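You operate a simulated robot arm through the tools that you are given. There is no shell and no other tool.

You are at the controls of a simulated robot arm. One attempt, no reset.

Task
Put things in order on the top of the store bench. At the end: the silver medium steel weight stands where the silver tamper stood; the cream bowl stands where the green tin stood; the silver tamper stands where the cream bowl stood; the green tin is in the red bucket; whatever was shut is shut again. Leave all else as you found it, and nothing knocked over.
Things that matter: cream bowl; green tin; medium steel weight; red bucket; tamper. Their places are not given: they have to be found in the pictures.

The check looks at the end state, three seconds after you hand in, the way a careful person would. Anything else that was tipped, shoved, dropped, spilled or broken makes it a failure.

Robot
A 6-joint arm with a two-finger parallel gripper, fixed in place. Base frame: the origin is on the floor under the middle of its stand, x ahead of it, y to its left, z up; the work surface is at about z = 0.82. Units: m, degrees, N and s.
With the tool pointing down near the work surface it reaches from about 0.24 to 0.64 m from the base axis. Its first joint turns from -66.0 to 66.0 degrees. Payload 2.7 kg.
The TCP is the grasp point between the finger pads, 0.023 m short of the fingertips. In the tool frame z runs along the fingers and y along their closing line. The gripper opens to 0.094 m. The fingers are 0.038 m wide and 0.01 m thick; the gripper's body (0.054 by 0.096 m) begins 0.039 m behind the TCP.
Orientation is that of the tool frame in the base frame, as [roll, pitch, yaw] about the fixed x, y, z axes, in that order (R = Rz(yaw) Ry(pitch) Rx(roll)). With the fingers straight down and closing along the base's y, the tool's x points along the base's -x, its y along +y and its z along -z.

Tools
- The arm moves only by the tool arm_command. Its argument "deltas" is a list of rows, each an object of numbers (a shift or turn left out is 0, a gripper value left out holds the last): "dx", "dy", "dz": the shift along the tool's x, y, z in m; "ax", "ay", "az": the turn, a rotation vector about the tool's x, y, z in rad; "grip": the gripper command, from -1 (shut) to 1 (fully open), values between in proportion. In form: [{"dx": .., "dy": .., "dz": .., "ax": .., "ay": .., "az": .., "grip": ..}, ...]. A call has 1 to 20 rows; each row shifts and turns the commanded pose from where the row before left it, along the tool's axes as they then stand. Rows are played at 5 a second. More than 0.05 m and 8.6 degrees between two rows, or a gripper value outside its range, and nothing of the call is played. A pose out of reach is approached as far as the arm can. The call stops where the force on the tool passes 40 N (or 10 N more than at its start, if that is more) or the arm is blocked; 0.2 s more then pass. The fingers move at their own pace (about 0.045 m/s each) and stop on an object; they squeeze with about 36 N. The grip force told is the motor's: it shows also when the fingers shut on nothing. Time passes only in rows, and 0.2 s behind the last, so rows that do not move let the fingers close. It gives the time, the measured TCP pose, the force on the tool (base axes), the opening and the grip force at its end, in the units of the frame above (readings bear some noise), with the torque about the TCP (base axes, N m) and any sound that the robot's microphone picked up.
- Cameras (640 x 400 px; columns grow to the right, rows downward): "scene" is fixed at [0.0765, -0.4273, 1.4246]; the picture's right is [0.78, -0.62, 0.00], its down [-0.23, -0.28, -0.93] and it looks along [0.58, 0.73, -0.36] (base axes); focal length 326 px, centre (320, 200). "wrist" rides on the gripper at [0.087, 0.016, -0.074] in the tool frame; the picture's right is [-0.18, 0.98, 0.00], its down [-0.58, -0.11, -0.81] and it looks along [-0.79, -0.15, 0.59] (tool axes); focal length 243 px, centre (320, 200).
- get_image(camera): a new picture of that camera. It takes no simulated time.
- measure_at(camera, pixels): for up to 12 pixels [column, row] of the newest picture of that camera ("zoom" is the newest enlarged one), the place [x, y, z] in the base frame of the surface seen there, good to about 0.002 m. It takes no simulated time.
- inspect(camera, box): a new picture of the part [left, top, right, bottom] of that camera's present view, enlarged. It takes no simulated time.
- hand_in(): hands the job in; it is judged then, once.

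Open the gripper and draw the arm clear of the work before you hand the job in, unless the task says otherwise.

The tools are called after ">>>" as name(argument=value, ...) on one line, values as JSON. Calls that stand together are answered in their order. arm_command: Moves the arm, as the interface text tells. Its arguments: {"type":"object","properties":{"deltas":{"type":"array","items":{"type":"object","properties":{"dx":{"type":"number"},"dy":{"type":"number"},"dz":{"type":"number"},"ax":{"type":"number"},"ay":{"type":"number"},"az":{"type":"number"},"grip":{"type":"number"}}}}},"required":["deltas"]} The other tools are called the same way: get_image (camera) takes a picture; measure_at (camera, pixels) gives the place of the surface under pixels of a picture; inspect (camera, box) takes an enlarged picture of a part of a camera's view; hand_in () hands the job in.

At the start:

```text
time_s: 0.0
ee_pos: [0.3279, 0.1154, 1.3149]
tool_rot: [180.0, 0.1, -179.9]
force: [-0.9, 0.1, 0.8]
wrist_torque: [0.0, -0.01, -0.01]
finger_gap: 0.0941
grasp_force: 0.0
```

scene: 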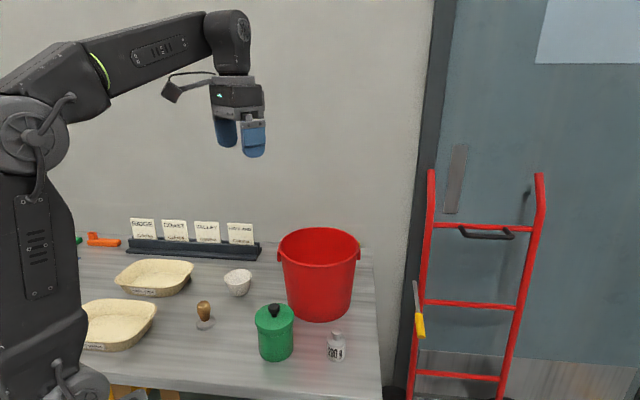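
wrist: 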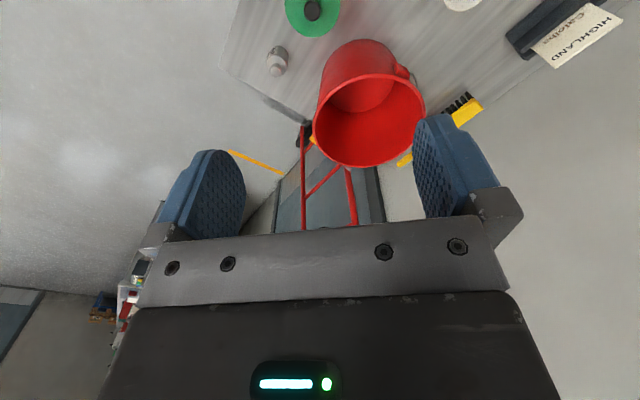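

The scene shows two trays, a tamper (205,312), a cream bowl (238,282), a green tin with a knob lid (275,332), a steel weight (336,346) and a red bucket (320,275). I'll enlarge the area to see details.

>>> inspect(camera="scene", box=[180, 220, 380, 380])

>>> inspect(camera="scene", box=[60, 210, 280, 360])

>>> inspect(camera="wrist", box=[220, 0, 520, 180])

```text
2.50 times, centred on (280, 300) of scene
```

zoom: 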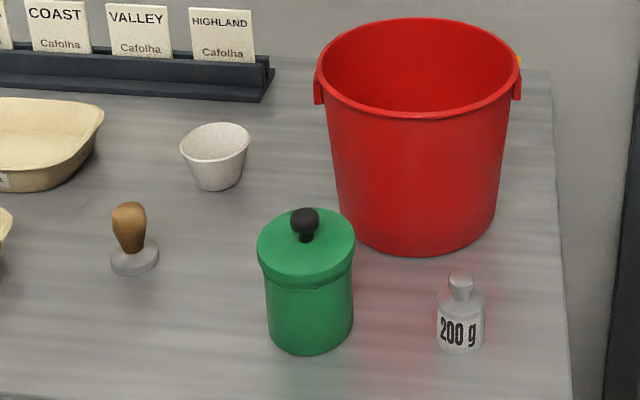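

```text
2.67 times, centred on (170, 285) of scene
```

zoom: 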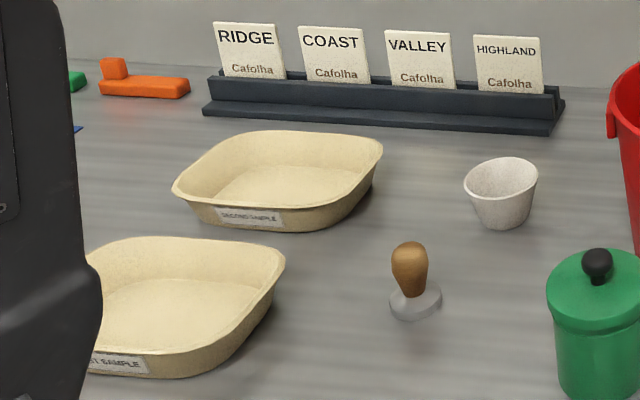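

```text
2.13 times, centred on (370, 90) of wrist
```

zoom: 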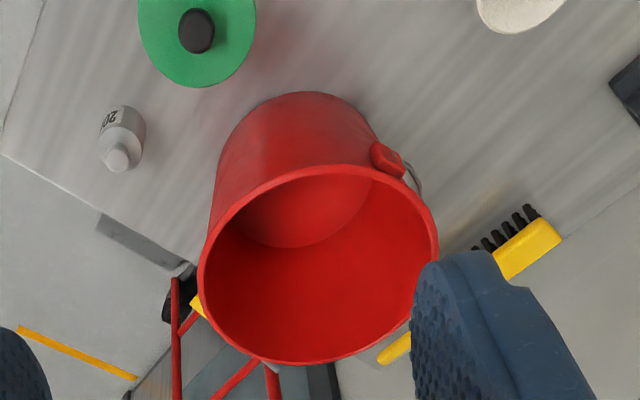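

I'll measure the key points on the objects in the scene picture, including their bases and tops.

>>> get_image(camera="scene")

>>> measure_at(camera="scene", pixels=[[275, 309], [276, 358], [258, 316], [293, 316], [276, 327], [336, 332], [337, 345], [337, 360], [205, 305], [205, 325], [238, 273], [238, 293]])

>>> measure_at(camera="scene", pixels=[[280, 262], [319, 229], [358, 255], [319, 265], [320, 320], [225, 273], [251, 275], [238, 268], [200, 345], [300, 375], [378, 395], [372, 262]])

```text
taken
```

scene: 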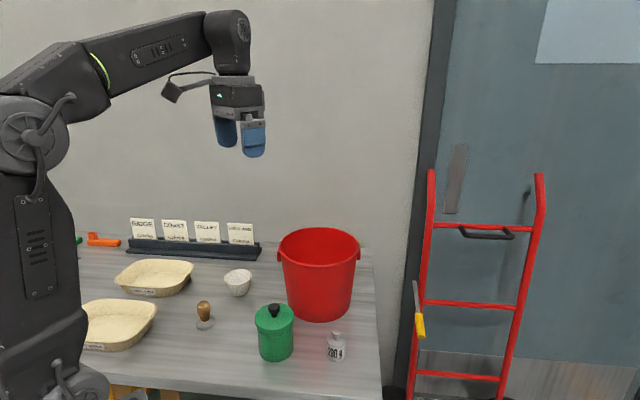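

```text
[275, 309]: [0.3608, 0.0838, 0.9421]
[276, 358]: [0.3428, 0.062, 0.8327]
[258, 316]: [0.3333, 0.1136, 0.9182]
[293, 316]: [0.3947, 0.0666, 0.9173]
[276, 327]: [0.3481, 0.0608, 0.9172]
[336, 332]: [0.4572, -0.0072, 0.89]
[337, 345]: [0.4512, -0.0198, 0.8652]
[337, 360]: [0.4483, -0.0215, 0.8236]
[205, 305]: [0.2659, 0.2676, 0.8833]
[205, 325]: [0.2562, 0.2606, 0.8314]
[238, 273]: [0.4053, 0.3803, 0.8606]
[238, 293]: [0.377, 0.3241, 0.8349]
```

```text
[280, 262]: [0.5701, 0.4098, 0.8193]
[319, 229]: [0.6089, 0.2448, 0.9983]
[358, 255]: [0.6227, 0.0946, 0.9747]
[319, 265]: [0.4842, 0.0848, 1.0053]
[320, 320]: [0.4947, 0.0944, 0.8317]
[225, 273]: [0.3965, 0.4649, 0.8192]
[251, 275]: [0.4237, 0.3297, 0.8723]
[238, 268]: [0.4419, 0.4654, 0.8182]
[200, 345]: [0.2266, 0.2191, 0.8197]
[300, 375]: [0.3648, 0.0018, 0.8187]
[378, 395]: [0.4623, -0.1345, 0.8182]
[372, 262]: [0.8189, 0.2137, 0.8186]
```

Objects: tin near (0.36,0.09), weight near (0.455,-0.01), tamper near (0.265,0.268), bowl near (0.40,0.35), bucket near (0.55,0.17). I tilt the tool in place so the wrist camera looks down at the bench for a better view.

>>> arm_command(deltas=[{"ay": 0.12}, {"ay": 0.12}, {"ay": 0.12}, {"ay": 0.12}, {"ay": 0.1}, {}])

>>> get_image(camera="wrist")

```text
time_s: 1.4
ee_pos: [0.2973, 0.1161, 1.2032]
tool_rot: [179.9, -33.0, 180.0]
force: [-0.1, 0.2, 0.5]
wrist_torque: [0.01, 0.02, 0.01]
finger_gap: 0.0941
grasp_force: 0.0
out of reach, approached as far as the arm can: row 2, 3, 4, 5
```

```text
taken
```

wrist: 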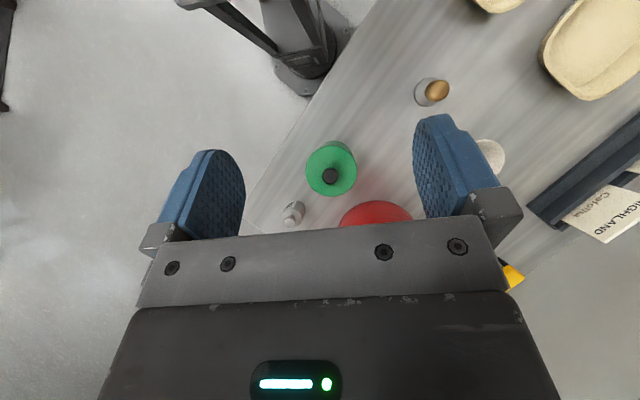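

The tilted view shows tin (331,168), weight (292,213), tamper (435,92) and bowl partly hidden by the finger. I measure several points on tin, weight and tamper here.

>>> measure_at(camera="wrist", pixels=[[308, 172], [355, 172], [331, 143], [331, 193], [330, 176], [290, 219], [295, 208], [441, 90], [420, 93], [495, 155], [480, 160], [345, 215]])

>>> inspect(camera="wrist", box=[260, 50, 520, 240])

>>> arm_command(deltas=[{}, {}])

```text
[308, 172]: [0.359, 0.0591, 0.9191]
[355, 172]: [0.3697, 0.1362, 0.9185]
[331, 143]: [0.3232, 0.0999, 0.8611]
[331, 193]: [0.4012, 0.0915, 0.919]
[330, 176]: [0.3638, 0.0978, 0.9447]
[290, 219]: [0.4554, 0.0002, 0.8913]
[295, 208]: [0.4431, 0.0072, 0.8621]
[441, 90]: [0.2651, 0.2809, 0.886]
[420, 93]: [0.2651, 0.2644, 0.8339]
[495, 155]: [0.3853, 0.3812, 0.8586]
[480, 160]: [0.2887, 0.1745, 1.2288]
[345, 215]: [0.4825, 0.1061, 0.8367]
```

```text
2.11 times, centred on (390, 145) of wrist
```

zoom: 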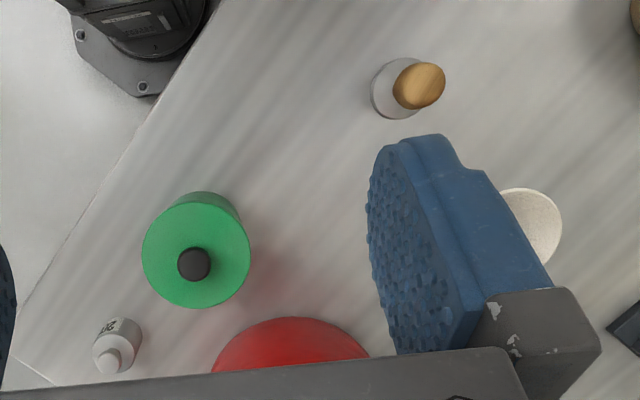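

```text
time_s: 2.0
ee_pos: [0.296, 0.1168, 1.2046]
tool_rot: [179.9, -33.0, 179.9]
force: [-0.4, 0.9, 0.5]
wrist_torque: [-0.02, -0.03, 0.02]
finger_gap: 0.094
grasp_force: 0.0
```

Tin centre ≈ (0.364, 0.098). I shift the camera toward +y to see the bowl, trays and whatever is hidden at the left.

>>> arm_command(deltas=[{"dy": 0.045}, {"dy": 0.045}, {"dy": 0.045}, {"dy": 0.045}, {}])

>>> get_image(camera="wrist")

>>> get_image(camera="scene")

```text
time_s: 3.2
ee_pos: [0.2912, 0.2948, 1.1995]
tool_rot: [179.9, -33.1, 180.0]
force: [0.1, -0.9, -0.7]
wrist_torque: [0.03, 0.03, 0.0]
finger_gap: 0.0939
grasp_force: 0.0
out of reach, approached as far as the arm can: row 4
```

```text
taken
```

wrist: 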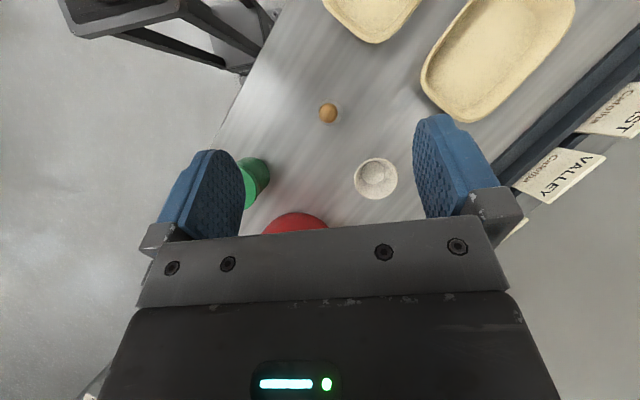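

```text
taken
```

scene: 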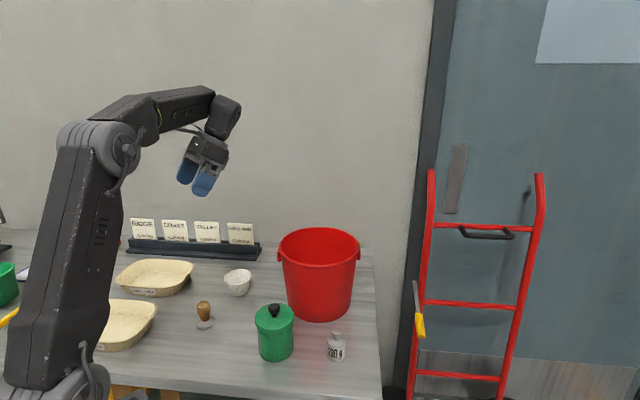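

The bowl is at (376,178) and the tamper at (328,113). I enlarge and measure these.

>>> inspect(camera="wrist", box=[300, 80, 420, 220])

>>> measure_at(camera="wrist", pixels=[[356, 178], [396, 178], [376, 161], [376, 196], [376, 178], [328, 113], [320, 113], [337, 113], [328, 122], [328, 104], [300, 160], [340, 160]])

```text
2.86 times, centred on (360, 150) of wrist
```

zoom: 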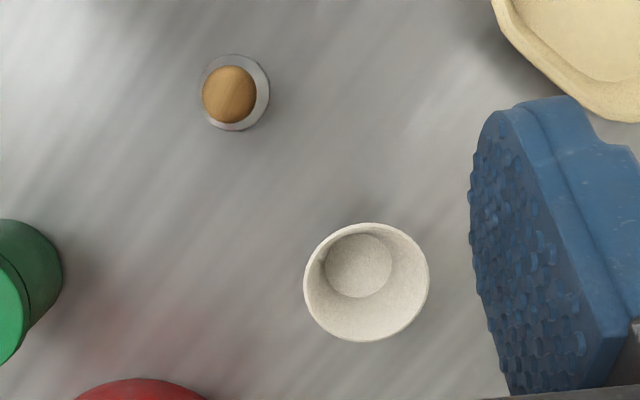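

```text
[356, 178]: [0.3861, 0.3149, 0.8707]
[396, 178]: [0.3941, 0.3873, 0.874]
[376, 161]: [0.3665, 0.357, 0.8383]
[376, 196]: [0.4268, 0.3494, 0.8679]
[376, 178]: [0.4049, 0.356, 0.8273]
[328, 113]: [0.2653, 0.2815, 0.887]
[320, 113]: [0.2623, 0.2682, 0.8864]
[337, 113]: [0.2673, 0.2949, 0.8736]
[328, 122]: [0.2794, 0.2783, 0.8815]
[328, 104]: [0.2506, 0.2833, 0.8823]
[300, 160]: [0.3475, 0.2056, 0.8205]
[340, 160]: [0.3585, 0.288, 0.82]
```

The bowl is empty, with rim around zoom (366,282). I measure rim and base points on the zoom, plus tamper base edges.

>>> measure_at(camera="zoom", pixels=[[306, 283], [427, 283], [366, 226], [366, 339], [326, 265], [390, 265], [357, 236], [357, 296], [265, 92], [206, 115], [235, 128], [236, 58]])

>>> measure_at(camera="zoom", pixels=[[323, 240], [409, 240], [323, 326], [409, 326], [304, 283], [428, 283], [366, 224], [366, 341], [255, 70], [262, 110], [229, 95], [268, 92]])

```text
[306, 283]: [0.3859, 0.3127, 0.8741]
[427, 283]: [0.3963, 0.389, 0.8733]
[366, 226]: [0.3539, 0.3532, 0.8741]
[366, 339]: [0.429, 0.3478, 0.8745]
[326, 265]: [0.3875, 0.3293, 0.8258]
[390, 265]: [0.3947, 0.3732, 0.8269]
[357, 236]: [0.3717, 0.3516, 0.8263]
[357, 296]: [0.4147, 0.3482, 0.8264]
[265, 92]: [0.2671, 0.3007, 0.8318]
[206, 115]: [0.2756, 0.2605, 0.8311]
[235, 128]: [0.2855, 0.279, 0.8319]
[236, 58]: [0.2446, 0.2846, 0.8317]
```

```text
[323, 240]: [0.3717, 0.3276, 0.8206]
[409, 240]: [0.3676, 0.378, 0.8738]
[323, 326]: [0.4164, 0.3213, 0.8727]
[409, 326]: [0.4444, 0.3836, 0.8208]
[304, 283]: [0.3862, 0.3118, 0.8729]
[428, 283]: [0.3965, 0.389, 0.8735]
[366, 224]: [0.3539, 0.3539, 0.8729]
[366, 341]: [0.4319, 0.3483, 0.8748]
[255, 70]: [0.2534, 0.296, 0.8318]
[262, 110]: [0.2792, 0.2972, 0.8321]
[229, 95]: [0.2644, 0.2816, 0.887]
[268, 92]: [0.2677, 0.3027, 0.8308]
```

Bowl centre ≈ (0.392,0.351) rim radius 0.039; tamper centre ≈ (0.265,0.281). I check the left part of the scene for any other weights, and then look at the weight.

>>> inspect(camera="scene", box=[0, 200, 130, 400])

>>> arm_command(deltas=[{"dy": -0.045}, {"dy": -0.045}, {"dy": -0.045}, {"dy": -0.045}, {"dy": -0.045}, {"dy": -0.045}, {"dy": -0.045}, {}])

>>> get_image(camera="wrist")

>>> get_image(camera="scene")

```text
2.00 times, centred on (65, 300) of scene
```

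zoom: 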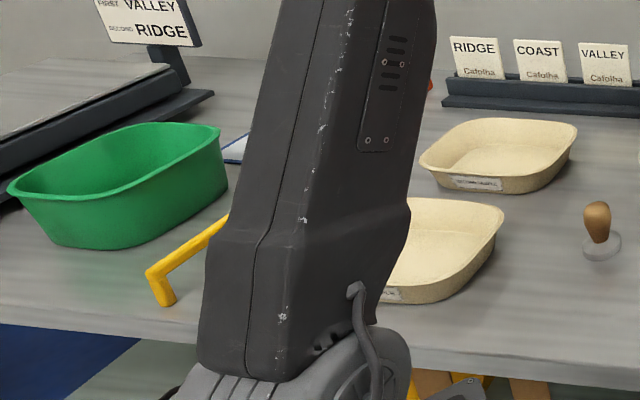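

```text
time_s: 5.0
ee_pos: [0.2921, -0.0207, 1.1974]
tool_rot: [-180.0, -33.1, 179.9]
force: [-0.3, 0.6, 0.1]
wrist_torque: [0.0, 0.01, 0.01]
finger_gap: 0.0938
grasp_force: 0.0
```

```text
taken
```

wrist: 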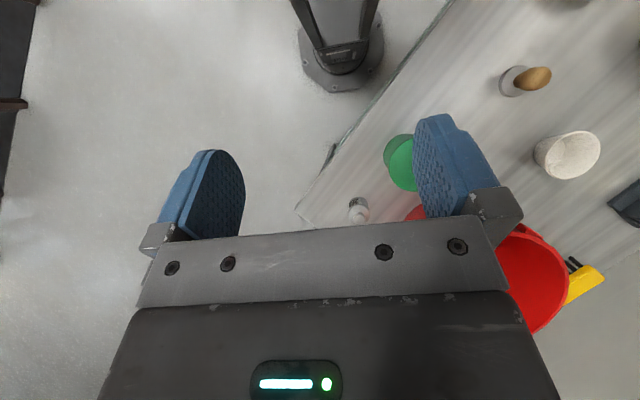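

```text
taken
```

scene: 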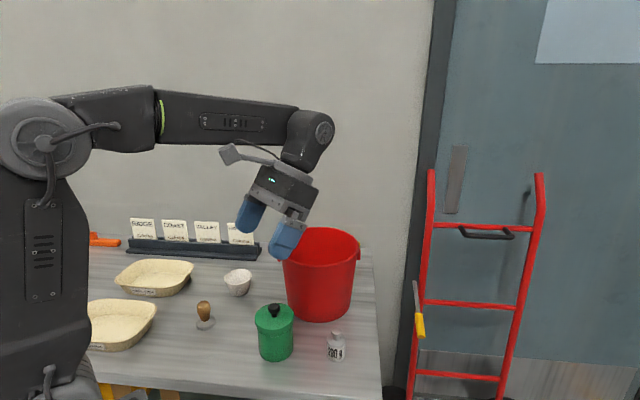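

Only one weight is seen. I enlarge the weight at wrist (358,210) and measure the bucket rim at the lower right.

>>> inspect(camera="wrist", box=[320, 170, 420, 232])

>>> measure_at(camera="wrist", pixels=[[358, 216], [350, 208], [367, 208], [358, 202], [566, 275], [535, 320], [540, 240], [520, 330], [585, 280], [600, 270], [570, 295], [530, 285]])

```text
6.40 times, centred on (370, 201) of wrist
```

zoom: 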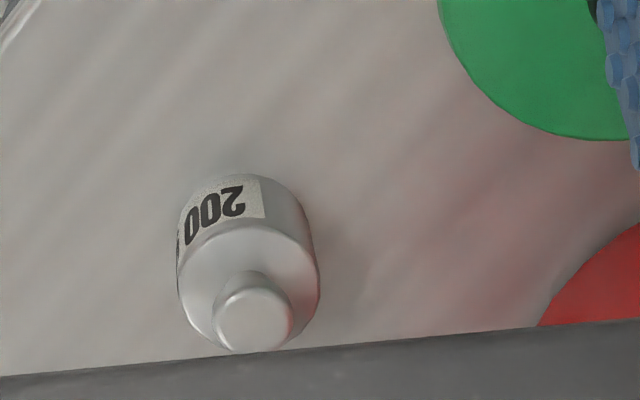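

```text
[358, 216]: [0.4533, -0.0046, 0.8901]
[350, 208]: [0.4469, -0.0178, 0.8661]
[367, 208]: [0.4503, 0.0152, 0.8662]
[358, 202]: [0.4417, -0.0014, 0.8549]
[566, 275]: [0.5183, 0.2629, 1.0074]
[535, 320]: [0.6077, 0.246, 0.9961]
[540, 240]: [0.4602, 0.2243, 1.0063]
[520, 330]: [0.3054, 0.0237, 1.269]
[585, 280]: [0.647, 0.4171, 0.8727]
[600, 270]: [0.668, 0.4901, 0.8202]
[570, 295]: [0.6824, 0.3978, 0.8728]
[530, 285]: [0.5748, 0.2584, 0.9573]
```

I measure points on the weight's body edges and knob in the zoom.

>>> measure_at(camera="zoom", pixels=[[255, 318], [184, 275], [314, 275], [250, 230], [205, 335], [305, 318], [220, 318], [290, 318], [255, 290], [255, 345]])

```text
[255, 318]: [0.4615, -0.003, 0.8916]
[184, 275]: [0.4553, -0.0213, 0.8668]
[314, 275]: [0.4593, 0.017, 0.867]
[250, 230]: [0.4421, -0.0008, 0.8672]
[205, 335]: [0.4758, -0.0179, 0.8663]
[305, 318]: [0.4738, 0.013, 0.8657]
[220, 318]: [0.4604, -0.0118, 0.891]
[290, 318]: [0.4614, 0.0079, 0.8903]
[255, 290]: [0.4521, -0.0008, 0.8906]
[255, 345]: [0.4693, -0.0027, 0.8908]
```

The weight centre ≈ (0.461,-0.002), body radius 0.02. Before picking the tin I look at its lid closely at scene (275,332), since the knob limits how low the gripper can go.

>>> inspect(camera="scene", box=[245, 295, 305, 370])

>>> measure_at(camera="scene", pixels=[[276, 333], [276, 336], [276, 339], [276, 342], [276, 345], [276, 350], [261, 325], [261, 330], [261, 335], [261, 340], [261, 350], [276, 330]])

```text
5.33 times, centred on (275, 332) of scene
```

zoom: 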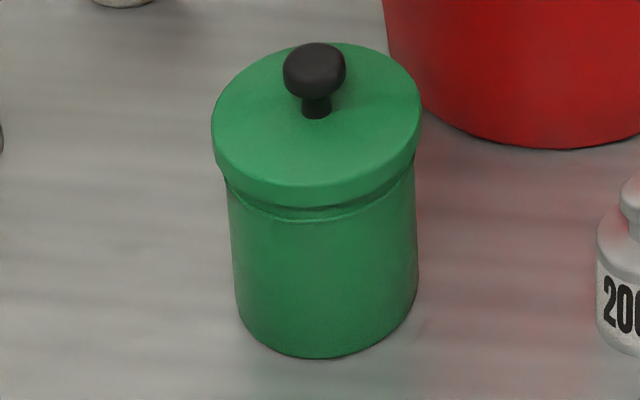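

```text
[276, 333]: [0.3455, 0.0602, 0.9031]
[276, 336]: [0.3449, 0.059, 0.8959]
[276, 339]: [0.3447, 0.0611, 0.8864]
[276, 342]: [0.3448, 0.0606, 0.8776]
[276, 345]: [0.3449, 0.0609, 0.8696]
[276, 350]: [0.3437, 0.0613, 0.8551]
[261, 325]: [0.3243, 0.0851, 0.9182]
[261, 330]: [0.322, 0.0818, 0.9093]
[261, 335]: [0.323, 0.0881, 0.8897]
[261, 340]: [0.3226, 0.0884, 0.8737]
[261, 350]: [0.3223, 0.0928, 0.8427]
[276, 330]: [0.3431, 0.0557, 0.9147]
```

The lid (radius ≈0.044) overhangs the tin body (radius ≈0.041) and the knob keeps the gripper from reaching the body, so the lid must come off first by the knob, then go back on in the bucket. I first bring the tool back to vertical.

>>> arm_command(deltas=[{"ay": -0.1155}, {"ay": -0.1155}, {"ay": -0.1155}, {"ay": -0.1155}, {"ay": -0.1155}, {}])

```text
time_s: 6.4
ee_pos: [0.2937, -0.021, 1.1992]
tool_rot: [179.9, 0.0, -179.9]
force: [1.0, 0.1, -0.1]
wrist_torque: [-0.01, 0.0, -0.01]
finger_gap: 0.094
grasp_force: 0.0
```

Tool is vertical. I move above the tin at (0.364, 0.098), height 1.06, then look.

>>> arm_command(deltas=[{"dx": -0.0141, "dy": 0.0238, "dz": 0.0278}, {"dx": -0.0141, "dy": 0.0238, "dz": 0.0278}, {"dx": -0.0141, "dy": 0.0238, "dz": 0.0278}, {"dx": -0.0141, "dy": 0.0238, "dz": 0.0278}, {"dx": -0.0141, "dy": 0.0238, "dz": 0.0278}, {}])

>>> get_image(camera="wrist")

>>> get_image(camera="scene")

```text
time_s: 7.8
ee_pos: [0.3651, 0.0982, 1.0609]
tool_rot: [-180.0, -0.2, -180.0]
force: [-0.5, 0.1, 0.8]
wrist_torque: [-0.02, 0.02, -0.02]
finger_gap: 0.0941
grasp_force: 0.1
```

```text
taken
```

wrist: 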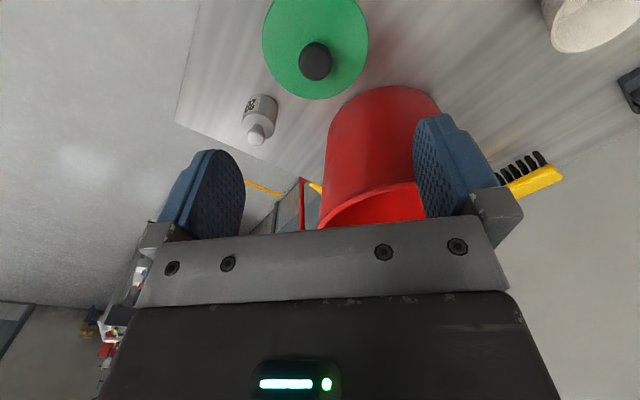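

```text
taken
```

scene: 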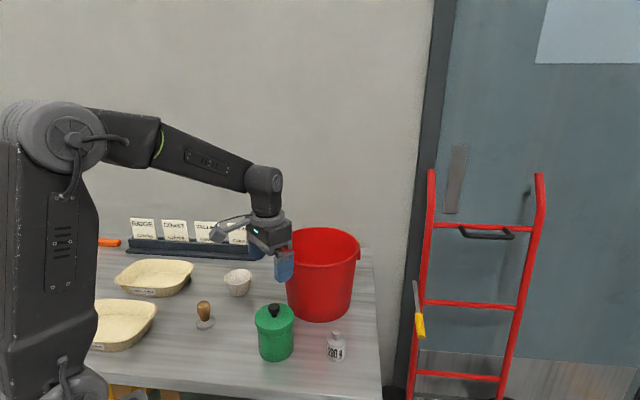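

The tin lid is at wrist (316,47), knob (316,62). I measure knob and lid edges from this nearer view for the exact centre.

>>> inspect(camera="wrist", box=[240, 0, 400, 110])

>>> measure_at(camera="wrist", pixels=[[264, 45], [367, 45], [316, 97], [316, 3], [316, 54], [302, 61], [330, 61], [316, 78], [316, 44], [282, 85], [350, 85], [316, 62]])

```text
3.64 times, centred on (320, 55) of wrist
```

zoom: 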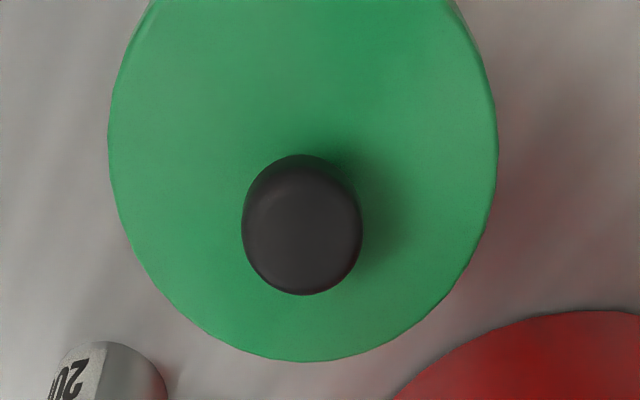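

```text
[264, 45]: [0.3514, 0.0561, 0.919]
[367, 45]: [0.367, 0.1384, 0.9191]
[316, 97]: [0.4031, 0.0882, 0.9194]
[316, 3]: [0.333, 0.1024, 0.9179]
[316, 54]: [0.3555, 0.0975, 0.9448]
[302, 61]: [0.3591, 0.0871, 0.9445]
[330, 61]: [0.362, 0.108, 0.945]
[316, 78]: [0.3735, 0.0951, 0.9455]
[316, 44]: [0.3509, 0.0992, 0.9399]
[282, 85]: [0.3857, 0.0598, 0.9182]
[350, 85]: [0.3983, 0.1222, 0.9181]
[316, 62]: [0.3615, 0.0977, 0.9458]
```

Knob/lid centre ≈ (0.362, 0.097), lid top z 0.919, knob top 0.945. I half-close the gripper, align, and descend to TCP z ≈ 0.946 so the fingertips stay above the lid.

>>> arm_command(deltas=[{"dx": 0.0029, "dy": -0.001, "grip": 0.1}, {"dz": 0.03}, {"dz": 0.03}, {"dz": 0.03}, {"dz": 0.015}, {"dz": 0.009}, {}])

>>> get_image(camera="wrist")

>>> inspect(camera="scene", box=[220, 260, 340, 370])

```text
time_s: 9.4
ee_pos: [0.3601, 0.0984, 0.947]
tool_rot: [179.9, -0.1, 180.0]
force: [0.2, -0.1, 0.1]
wrist_torque: [-0.01, -0.01, 0.0]
finger_gap: 0.0516
grasp_force: 0.2
```

```text
taken
```

wrist: 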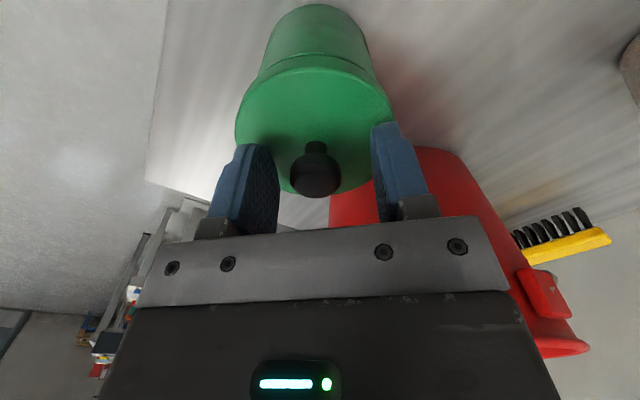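

```text
3.64 times, centred on (280, 315) of scene
```

zoom: 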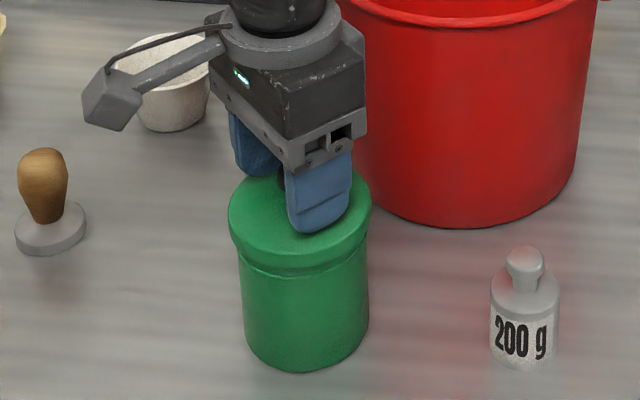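

The knob is between the fingers, with the tips just above the lid. I close on the knob.

>>> arm_command(deltas=[{"grip": -0.3}, {"grip": -0.6}, {"grip": -1}, {"grip": -1}, {"grip": -1}])

>>> inspect(camera="scene", box=[220, 260, 340, 370])

```text
time_s: 10.6
ee_pos: [0.361, 0.097, 0.9457]
tool_rot: [180.0, -0.1, -180.0]
force: [0.0, 0.8, -0.7]
wrist_torque: [-0.04, 0.0, 0.0]
finger_gap: 0.0234
grasp_force: 36.2
```

```text
3.64 times, centred on (280, 315) of scene
```

zoom: 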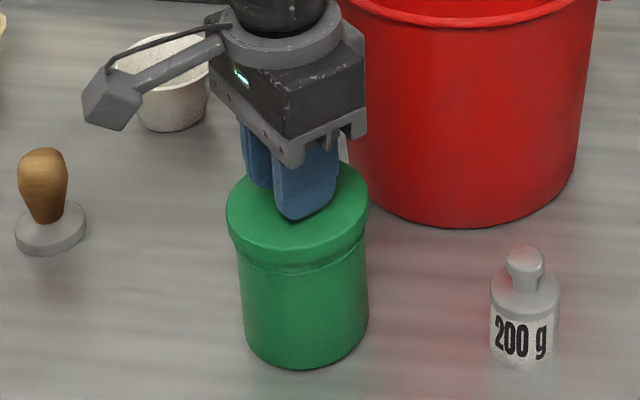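

The fingers hold the knob (gap 0.023, 36 N). I lift by 2 cm slowly and watch whether only the lid comes up.

>>> arm_command(deltas=[{"dz": -0.005}, {"dz": -0.005}, {"dz": -0.005}, {"dz": -0.005}, {}])

>>> inspect(camera="scene", box=[220, 260, 340, 370])

```text
time_s: 11.8
ee_pos: [0.3616, 0.0982, 0.9652]
tool_rot: [180.0, -0.1, -180.0]
force: [0.2, -1.4, 1.1]
wrist_torque: [-0.11, -0.05, 0.0]
finger_gap: 0.0212
grasp_force: 35.8
```

```text
3.64 times, centred on (280, 315) of scene
```

zoom: 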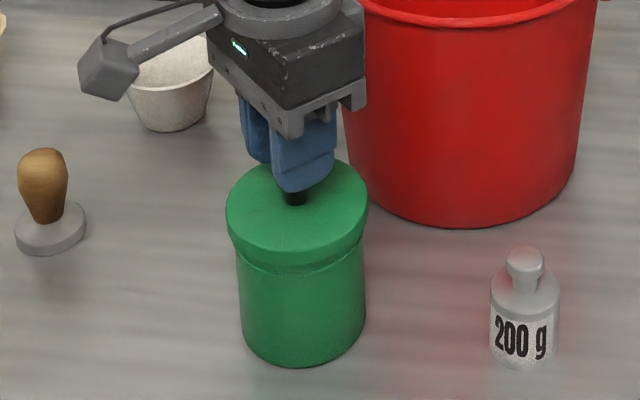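

The gripper rose 2 cm but the lid seems still seated, so the fingers slipped up the knob (gap 0.021). I look at the wrist picture and scene closely to understand.

>>> get_image(camera="wrist")

>>> inspect(camera="scene", box=[245, 295, 305, 370])

>>> measure_at(camera="zoom", pixels=[[300, 150], [230, 120], [400, 120], [320, 190], [320, 230], [320, 300], [315, 110], [315, 80]])

```text
taken
```

wrist: 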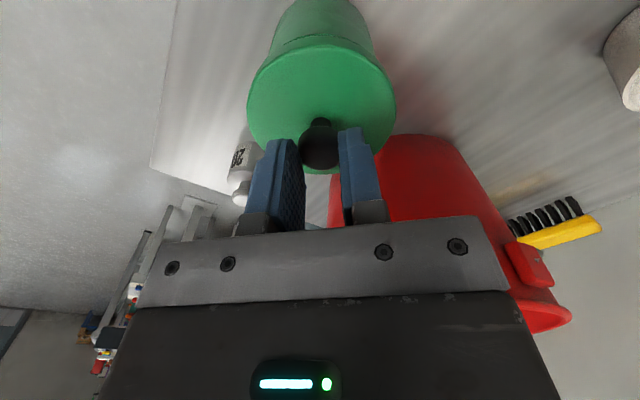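

```text
5.33 times, centred on (275, 332) of scene
```

zoom: 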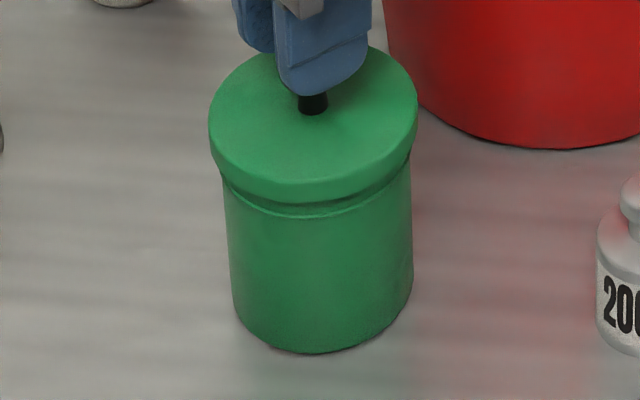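

```text
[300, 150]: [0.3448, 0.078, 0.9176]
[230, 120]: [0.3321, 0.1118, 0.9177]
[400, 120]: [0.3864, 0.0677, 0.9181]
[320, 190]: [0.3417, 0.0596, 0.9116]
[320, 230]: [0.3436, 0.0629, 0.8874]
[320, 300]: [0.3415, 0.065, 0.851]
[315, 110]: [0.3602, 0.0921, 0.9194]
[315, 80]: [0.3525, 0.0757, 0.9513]
```

The lid top is still at z ≈ 0.918 while the tin shifted only about 1–2 mm; the fingers slipped up the knob. I reopen slightly, go back down to grip the knob as low as possible, and then pull in tiny steps while watching the force.

>>> arm_command(deltas=[{"grip": -0.2}, {"grip": -0.2}, {"dz": 0.01}, {"dz": 0.01}, {"dz": 0.001}, {}])

>>> get_image(camera="wrist")

>>> inspect(camera="scene", box=[245, 295, 305, 370])

```text
time_s: 13.2
ee_pos: [0.3605, 0.0979, 0.9439]
tool_rot: [-180.0, -0.1, 180.0]
force: [-0.1, -0.7, 0.4]
wrist_torque: [0.01, 0.01, 0.01]
finger_gap: 0.0374
grasp_force: 0.0
```

```text
taken
```

wrist: 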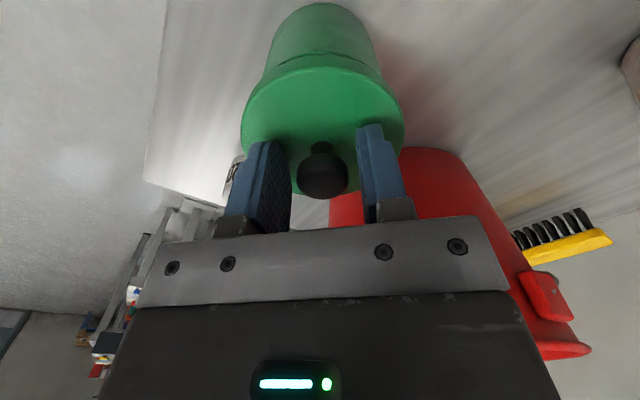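

```text
5.33 times, centred on (275, 332) of scene
```

zoom: 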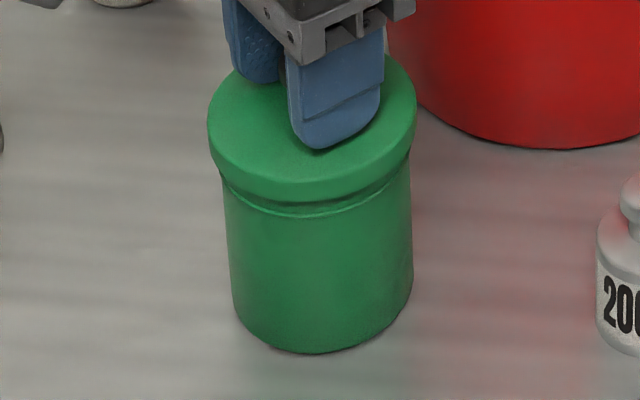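

The fingertips are just above the lid around the knob. I close and pull up 2 mm to read the force.

>>> arm_command(deltas=[{"grip": -0.5}, {"grip": -1}, {"grip": -1}, {"grip": -1}])

>>> arm_command(deltas=[{"dz": -0.001}, {"dz": -0.001}])

>>> arm_command(deltas=[{"dz": -0.001}, {"dz": -0.001}])

```text
time_s: 14.2
ee_pos: [0.361, 0.0977, 0.9447]
tool_rot: [180.0, 0.0, 180.0]
force: [-0.6, 0.1, -1.0]
wrist_torque: [0.02, -0.01, 0.02]
finger_gap: 0.0238
grasp_force: 35.7
```

```text
time_s: 14.8
ee_pos: [0.3616, 0.0988, 0.947]
tool_rot: [180.0, -0.2, -180.0]
force: [-0.2, 0.4, -0.5]
wrist_torque: [0.02, 0.0, 0.0]
finger_gap: 0.0236
grasp_force: 36.2
```

```text
time_s: 15.4
ee_pos: [0.3606, 0.0986, 0.9491]
tool_rot: [179.9, -0.2, -179.9]
force: [-0.3, -0.3, -0.8]
wrist_torque: [0.01, 0.01, -0.03]
finger_gap: 0.0238
grasp_force: 36.0
```

The force is tiny (≈ -0.8 N) and the gap steady at 0.0238. I check the picture to see whether the lid has risen 4 mm.

>>> inspect(camera="scene", box=[245, 295, 305, 370])

>>> measure_at(camera="zoom", pixels=[[250, 140], [230, 120], [400, 120], [320, 175], [320, 230], [320, 300]])

```text
5.33 times, centred on (275, 332) of scene
```

zoom: 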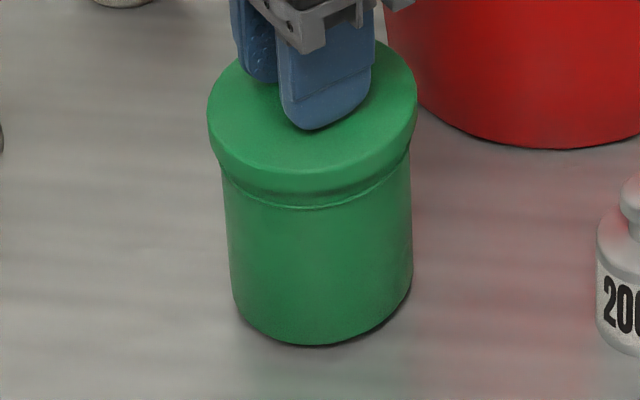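

```text
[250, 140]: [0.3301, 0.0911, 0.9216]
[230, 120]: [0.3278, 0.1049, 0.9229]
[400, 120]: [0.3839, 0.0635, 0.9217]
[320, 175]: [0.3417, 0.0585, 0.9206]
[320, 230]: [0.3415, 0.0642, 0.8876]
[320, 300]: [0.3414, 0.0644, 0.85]
```

The tin's bottom rose too (zoom y 358→345): the whole tin lifts with the lid, so the lid is fast, but the round knob is a slippery hold. I set it down again, open, and will instead grip around the lid's skirt, which is wider and firmer.

>>> arm_command(deltas=[{"dz": 0.001}, {"dz": 0.001}, {"dz": 0.001}, {"dz": 0.0012}, {}])

>>> inspect(camera="scene", box=[245, 295, 305, 370])

```text
time_s: 16.6
ee_pos: [0.3611, 0.0971, 0.9448]
tool_rot: [180.0, -0.2, 179.9]
force: [0.4, 0.6, -0.9]
wrist_torque: [-0.03, 0.0, -0.01]
finger_gap: 0.0238
grasp_force: 36.0
```

```text
5.33 times, centred on (275, 332) of scene
```

zoom: 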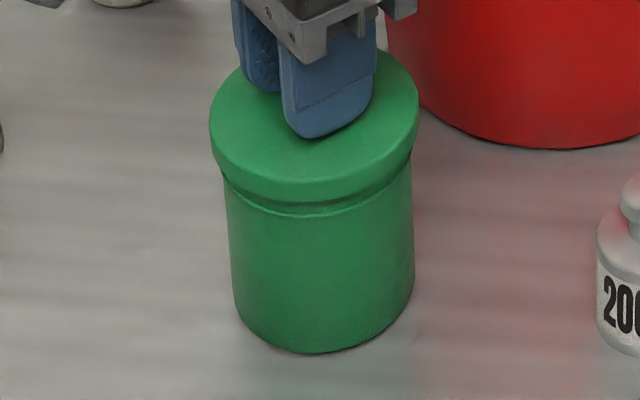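

I check the lid height and body position to see whether the tin is resting on the bench again.

>>> measure_at(camera="zoom", pixels=[[250, 140], [230, 120], [400, 120], [320, 170], [320, 230], [320, 300], [320, 345], [320, 360]])

>>> arm_command(deltas=[{"dz": 0.001}, {}])

```text
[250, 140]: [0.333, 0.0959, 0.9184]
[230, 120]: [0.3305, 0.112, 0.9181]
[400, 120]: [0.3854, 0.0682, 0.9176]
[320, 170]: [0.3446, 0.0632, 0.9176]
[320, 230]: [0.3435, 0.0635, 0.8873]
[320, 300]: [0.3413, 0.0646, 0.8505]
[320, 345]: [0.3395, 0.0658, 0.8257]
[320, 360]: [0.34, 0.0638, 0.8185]
```

```text
time_s: 17.2
ee_pos: [0.3629, 0.0977, 0.9446]
tool_rot: [-179.9, -0.1, 179.9]
force: [-1.5, -0.4, 6.4]
wrist_torque: [-0.16, 0.12, -0.02]
finger_gap: 0.0239
grasp_force: 36.3
```

Pressing 1 mm more gave +6 N, so the tin rests on the bench. I open the gripper fully and rise slightly.

>>> arm_command(deltas=[{"dz": -0.001, "grip": -0.3}, {"grip": 0.2}, {"grip": 1}, {"grip": 1}, {"dz": -0.03}, {}])

>>> get_image(camera="wrist")

>>> inspect(camera="scene", box=[245, 295, 305, 370])

```text
time_s: 18.6
ee_pos: [0.3614, 0.0982, 0.9742]
tool_rot: [180.0, -0.2, 180.0]
force: [-0.6, 0.3, 0.8]
wrist_torque: [-0.02, 0.0, 0.05]
finger_gap: 0.094
grasp_force: 0.1
```

```text
taken
```

wrist: 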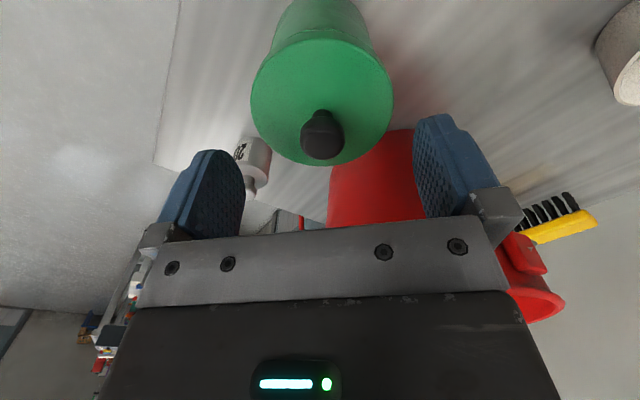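

```text
5.33 times, centred on (275, 332) of scene
```

zoom: 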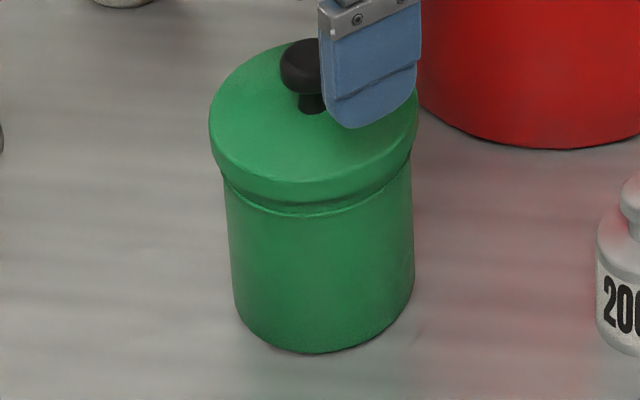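

Tin is standing, gripper open. I measure the lid's edges in the wrist image (250–392, row 95) and knob to confirm centring before going down around the lid.

>>> measure_at(camera="wrist", pixels=[[252, 95], [391, 95], [322, 164], [300, 133], [343, 133], [322, 155], [270, 140], [372, 140], [252, 85], [391, 85]])

```text
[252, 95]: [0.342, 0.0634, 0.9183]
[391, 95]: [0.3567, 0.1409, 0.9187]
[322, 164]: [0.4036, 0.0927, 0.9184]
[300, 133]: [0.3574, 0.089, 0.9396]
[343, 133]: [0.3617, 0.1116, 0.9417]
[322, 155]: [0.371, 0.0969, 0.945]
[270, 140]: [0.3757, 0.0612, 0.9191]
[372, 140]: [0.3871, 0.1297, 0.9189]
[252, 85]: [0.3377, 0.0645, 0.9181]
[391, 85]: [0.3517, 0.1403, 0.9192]
```

Lid centre ≈ (0.3615, 0.099), radius ≈ 0.042; the fully open gripper (0.094) fits around. I shift y by +1 mm and descend to TCP z 0.912, keeping the palm above the knob.

>>> arm_command(deltas=[{"dy": 0.001}, {"dz": 0.015}, {"dz": 0.012}, {"dz": 0.01}, {"dz": 0.01}, {"dz": 0.008}, {"dz": 0.005}, {}])

>>> get_image(camera="wrist")

>>> inspect(camera="scene", box=[220, 260, 340, 370])

```text
time_s: 20.4
ee_pos: [0.3621, 0.0995, 0.9143]
tool_rot: [-180.0, -0.1, 180.0]
force: [-0.5, -0.1, -1.3]
wrist_torque: [0.0, -0.01, -0.01]
finger_gap: 0.094
grasp_force: 0.0
```

```text
taken
```

wrist: 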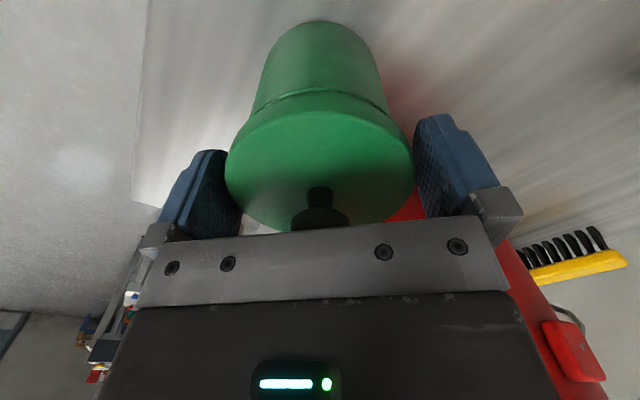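

```text
3.64 times, centred on (280, 315) of scene
```

zoom: 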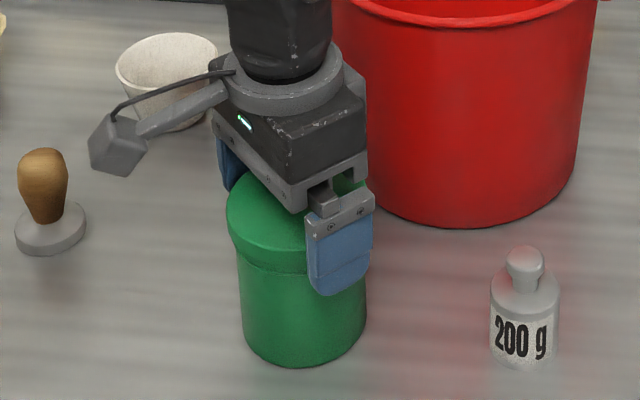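

The fingers straddle the lid without touching, palm above the knob. I lower 2 mm more and close on the lid's skirt.

>>> arm_command(deltas=[{"dz": 0.002}, {"grip": 0.8}, {"grip": 0.7}, {"grip": 0.5}, {"grip": 0.3}, {"grip": 0}, {"grip": -0.5}, {"grip": -1}])

>>> inspect(camera="scene", box=[220, 260, 340, 370])

```text
time_s: 22.2
ee_pos: [0.361, 0.0996, 0.912]
tool_rot: [-179.9, -0.1, 180.0]
force: [1.1, 0.4, 1.6]
wrist_torque: [0.08, 0.0, 0.0]
finger_gap: 0.0885
grasp_force: 35.9
```

```text
3.64 times, centred on (280, 315) of scene
```

zoom: 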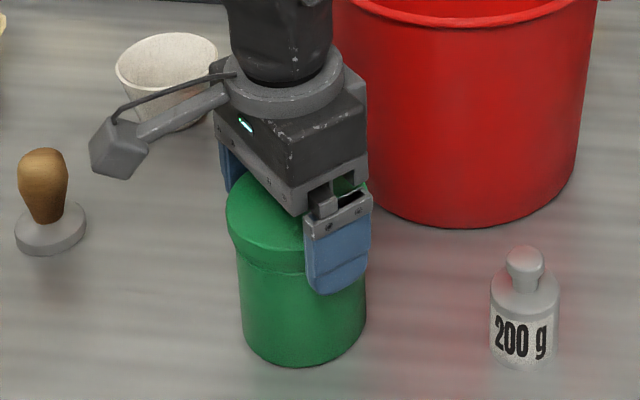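

Gripped at 0.0885 m with 36 N. I lift 1 cm in small steps and look whether body and lid come together.

>>> arm_command(deltas=[{"dz": -0.002}, {"dz": -0.002}, {"dz": -0.003}, {"dz": -0.003}, {}])

>>> inspect(camera="scene", box=[220, 260, 340, 370])

>>> get_image(camera="wrist")

```text
time_s: 23.4
ee_pos: [0.3603, 0.0997, 0.922]
tool_rot: [180.0, -0.1, -179.9]
force: [0.0, -0.6, -1.2]
wrist_torque: [0.02, 0.02, 0.0]
finger_gap: 0.0887
grasp_force: 36.1
```

```text
3.64 times, centred on (280, 315) of scene
```

zoom: 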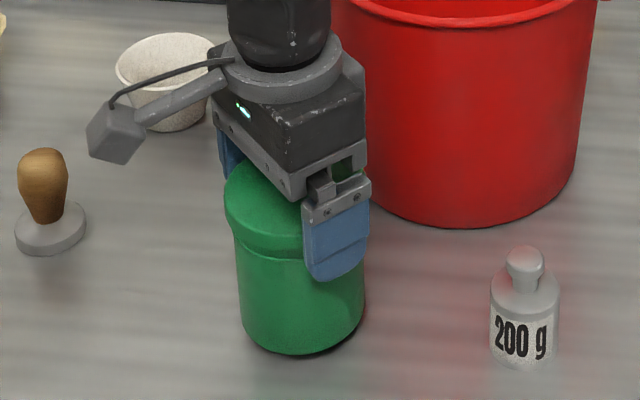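

```text
taken
```

wrist: 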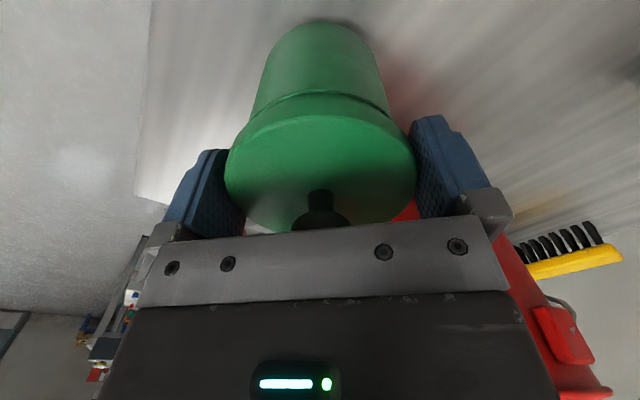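

The whole tin rose. I lift further 3 cm and pause to check for any slipping.

>>> arm_command(deltas=[{"dz": -0.01}, {"dz": -0.01}, {"dz": -0.01}, {}, {}, {}])

>>> inspect(camera="scene", box=[220, 240, 340, 370])

>>> get_image(camera="wrist")

```text
time_s: 24.8
ee_pos: [0.3626, 0.0991, 0.9521]
tool_rot: [179.9, -0.1, 179.9]
force: [-0.7, 0.2, -1.9]
wrist_torque: [0.01, 0.02, 0.0]
finger_gap: 0.0889
grasp_force: 35.8
```

```text
3.08 times, centred on (280, 305) of scene
```

zoom: 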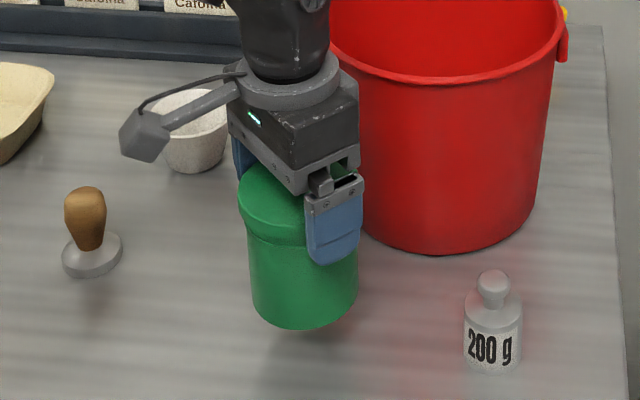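

```text
taken
```

wrist: 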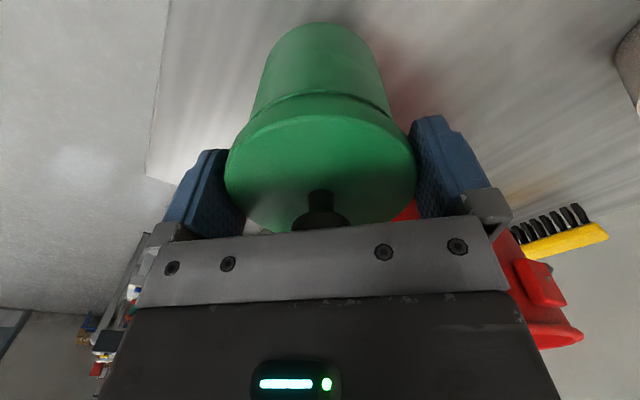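

The hold is firm with no slip. I lift straight up to TCP z ≈ 1.16 so the tin's bottom clears the bucket rim, and look at the bucket.

>>> arm_command(deltas=[{"dz": -0.03}, {"dz": -0.035}, {"dz": -0.035}, {"dz": -0.035}, {"dz": -0.035}, {"dz": -0.035}, {}, {}])

>>> get_image(camera="wrist")

>>> get_image(camera="scene")

```text
time_s: 26.6
ee_pos: [0.3604, 0.0985, 1.158]
tool_rot: [180.0, -0.1, 180.0]
force: [-1.2, -0.7, -0.2]
wrist_torque: [-0.03, -0.02, 0.01]
finger_gap: 0.0888
grasp_force: 36.1
```

```text
taken
```

wrist: 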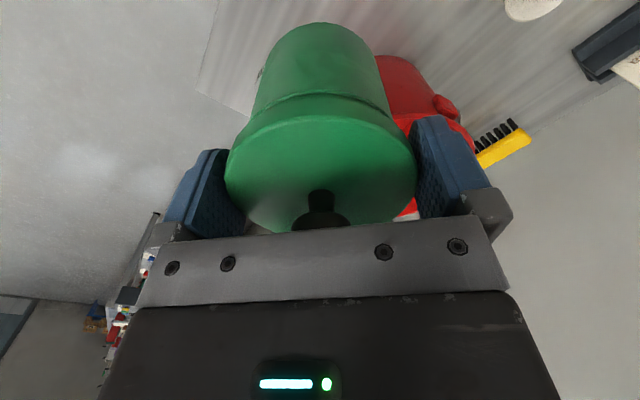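

```text
taken
```

scene: 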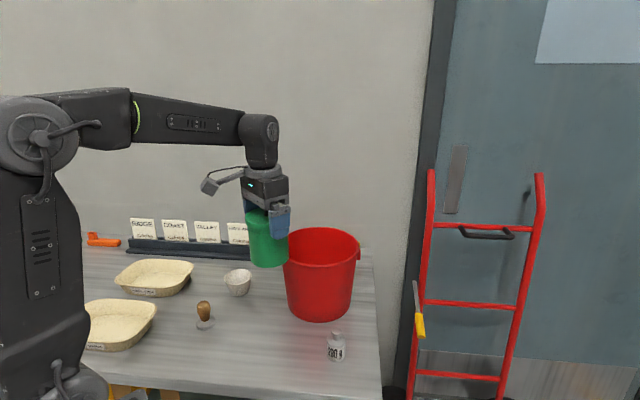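

The tin is in the air and the bucket is visible around (320,272). I enlarge and measure its rim carefully.

>>> inspect(camera="scene", box=[265, 215, 375, 330])

```text
3.48 times, centred on (320, 272) of scene
```

zoom: 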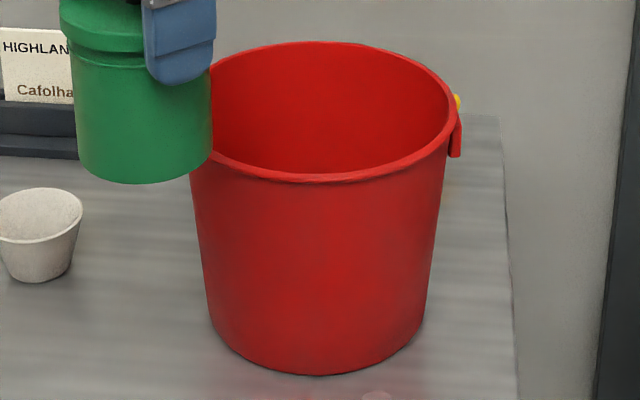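

I measure points along the bucket's rim in this zoom.

>>> measure_at(camera="zoom", pixels=[[315, 177], [260, 171], [370, 171], [410, 157], [438, 136], [453, 112], [440, 85], [400, 58], [325, 44], [260, 52], [225, 160], [320, 150]])

>>> measure_at(camera="zoom", pixels=[[213, 325], [240, 355], [280, 370], [320, 373], [370, 365], [400, 350], [422, 325], [320, 120], [320, 90], [320, 60], [260, 120], [400, 110]])

```text
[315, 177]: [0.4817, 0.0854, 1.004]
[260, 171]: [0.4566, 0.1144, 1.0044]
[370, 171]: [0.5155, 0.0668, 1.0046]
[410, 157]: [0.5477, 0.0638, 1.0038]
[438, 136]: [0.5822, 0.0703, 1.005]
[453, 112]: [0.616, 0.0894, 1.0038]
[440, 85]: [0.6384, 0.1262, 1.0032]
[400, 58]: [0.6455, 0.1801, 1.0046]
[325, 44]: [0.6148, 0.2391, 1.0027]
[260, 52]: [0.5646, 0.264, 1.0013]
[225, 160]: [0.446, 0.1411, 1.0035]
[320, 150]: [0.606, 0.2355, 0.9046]
```

```text
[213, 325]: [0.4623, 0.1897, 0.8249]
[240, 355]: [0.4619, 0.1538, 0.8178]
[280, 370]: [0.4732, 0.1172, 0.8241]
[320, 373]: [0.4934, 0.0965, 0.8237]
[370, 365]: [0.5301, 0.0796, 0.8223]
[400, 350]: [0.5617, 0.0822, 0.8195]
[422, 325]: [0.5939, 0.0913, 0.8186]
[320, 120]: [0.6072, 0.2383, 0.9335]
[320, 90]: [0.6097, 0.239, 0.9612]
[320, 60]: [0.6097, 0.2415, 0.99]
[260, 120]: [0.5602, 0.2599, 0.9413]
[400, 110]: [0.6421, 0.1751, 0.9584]
```

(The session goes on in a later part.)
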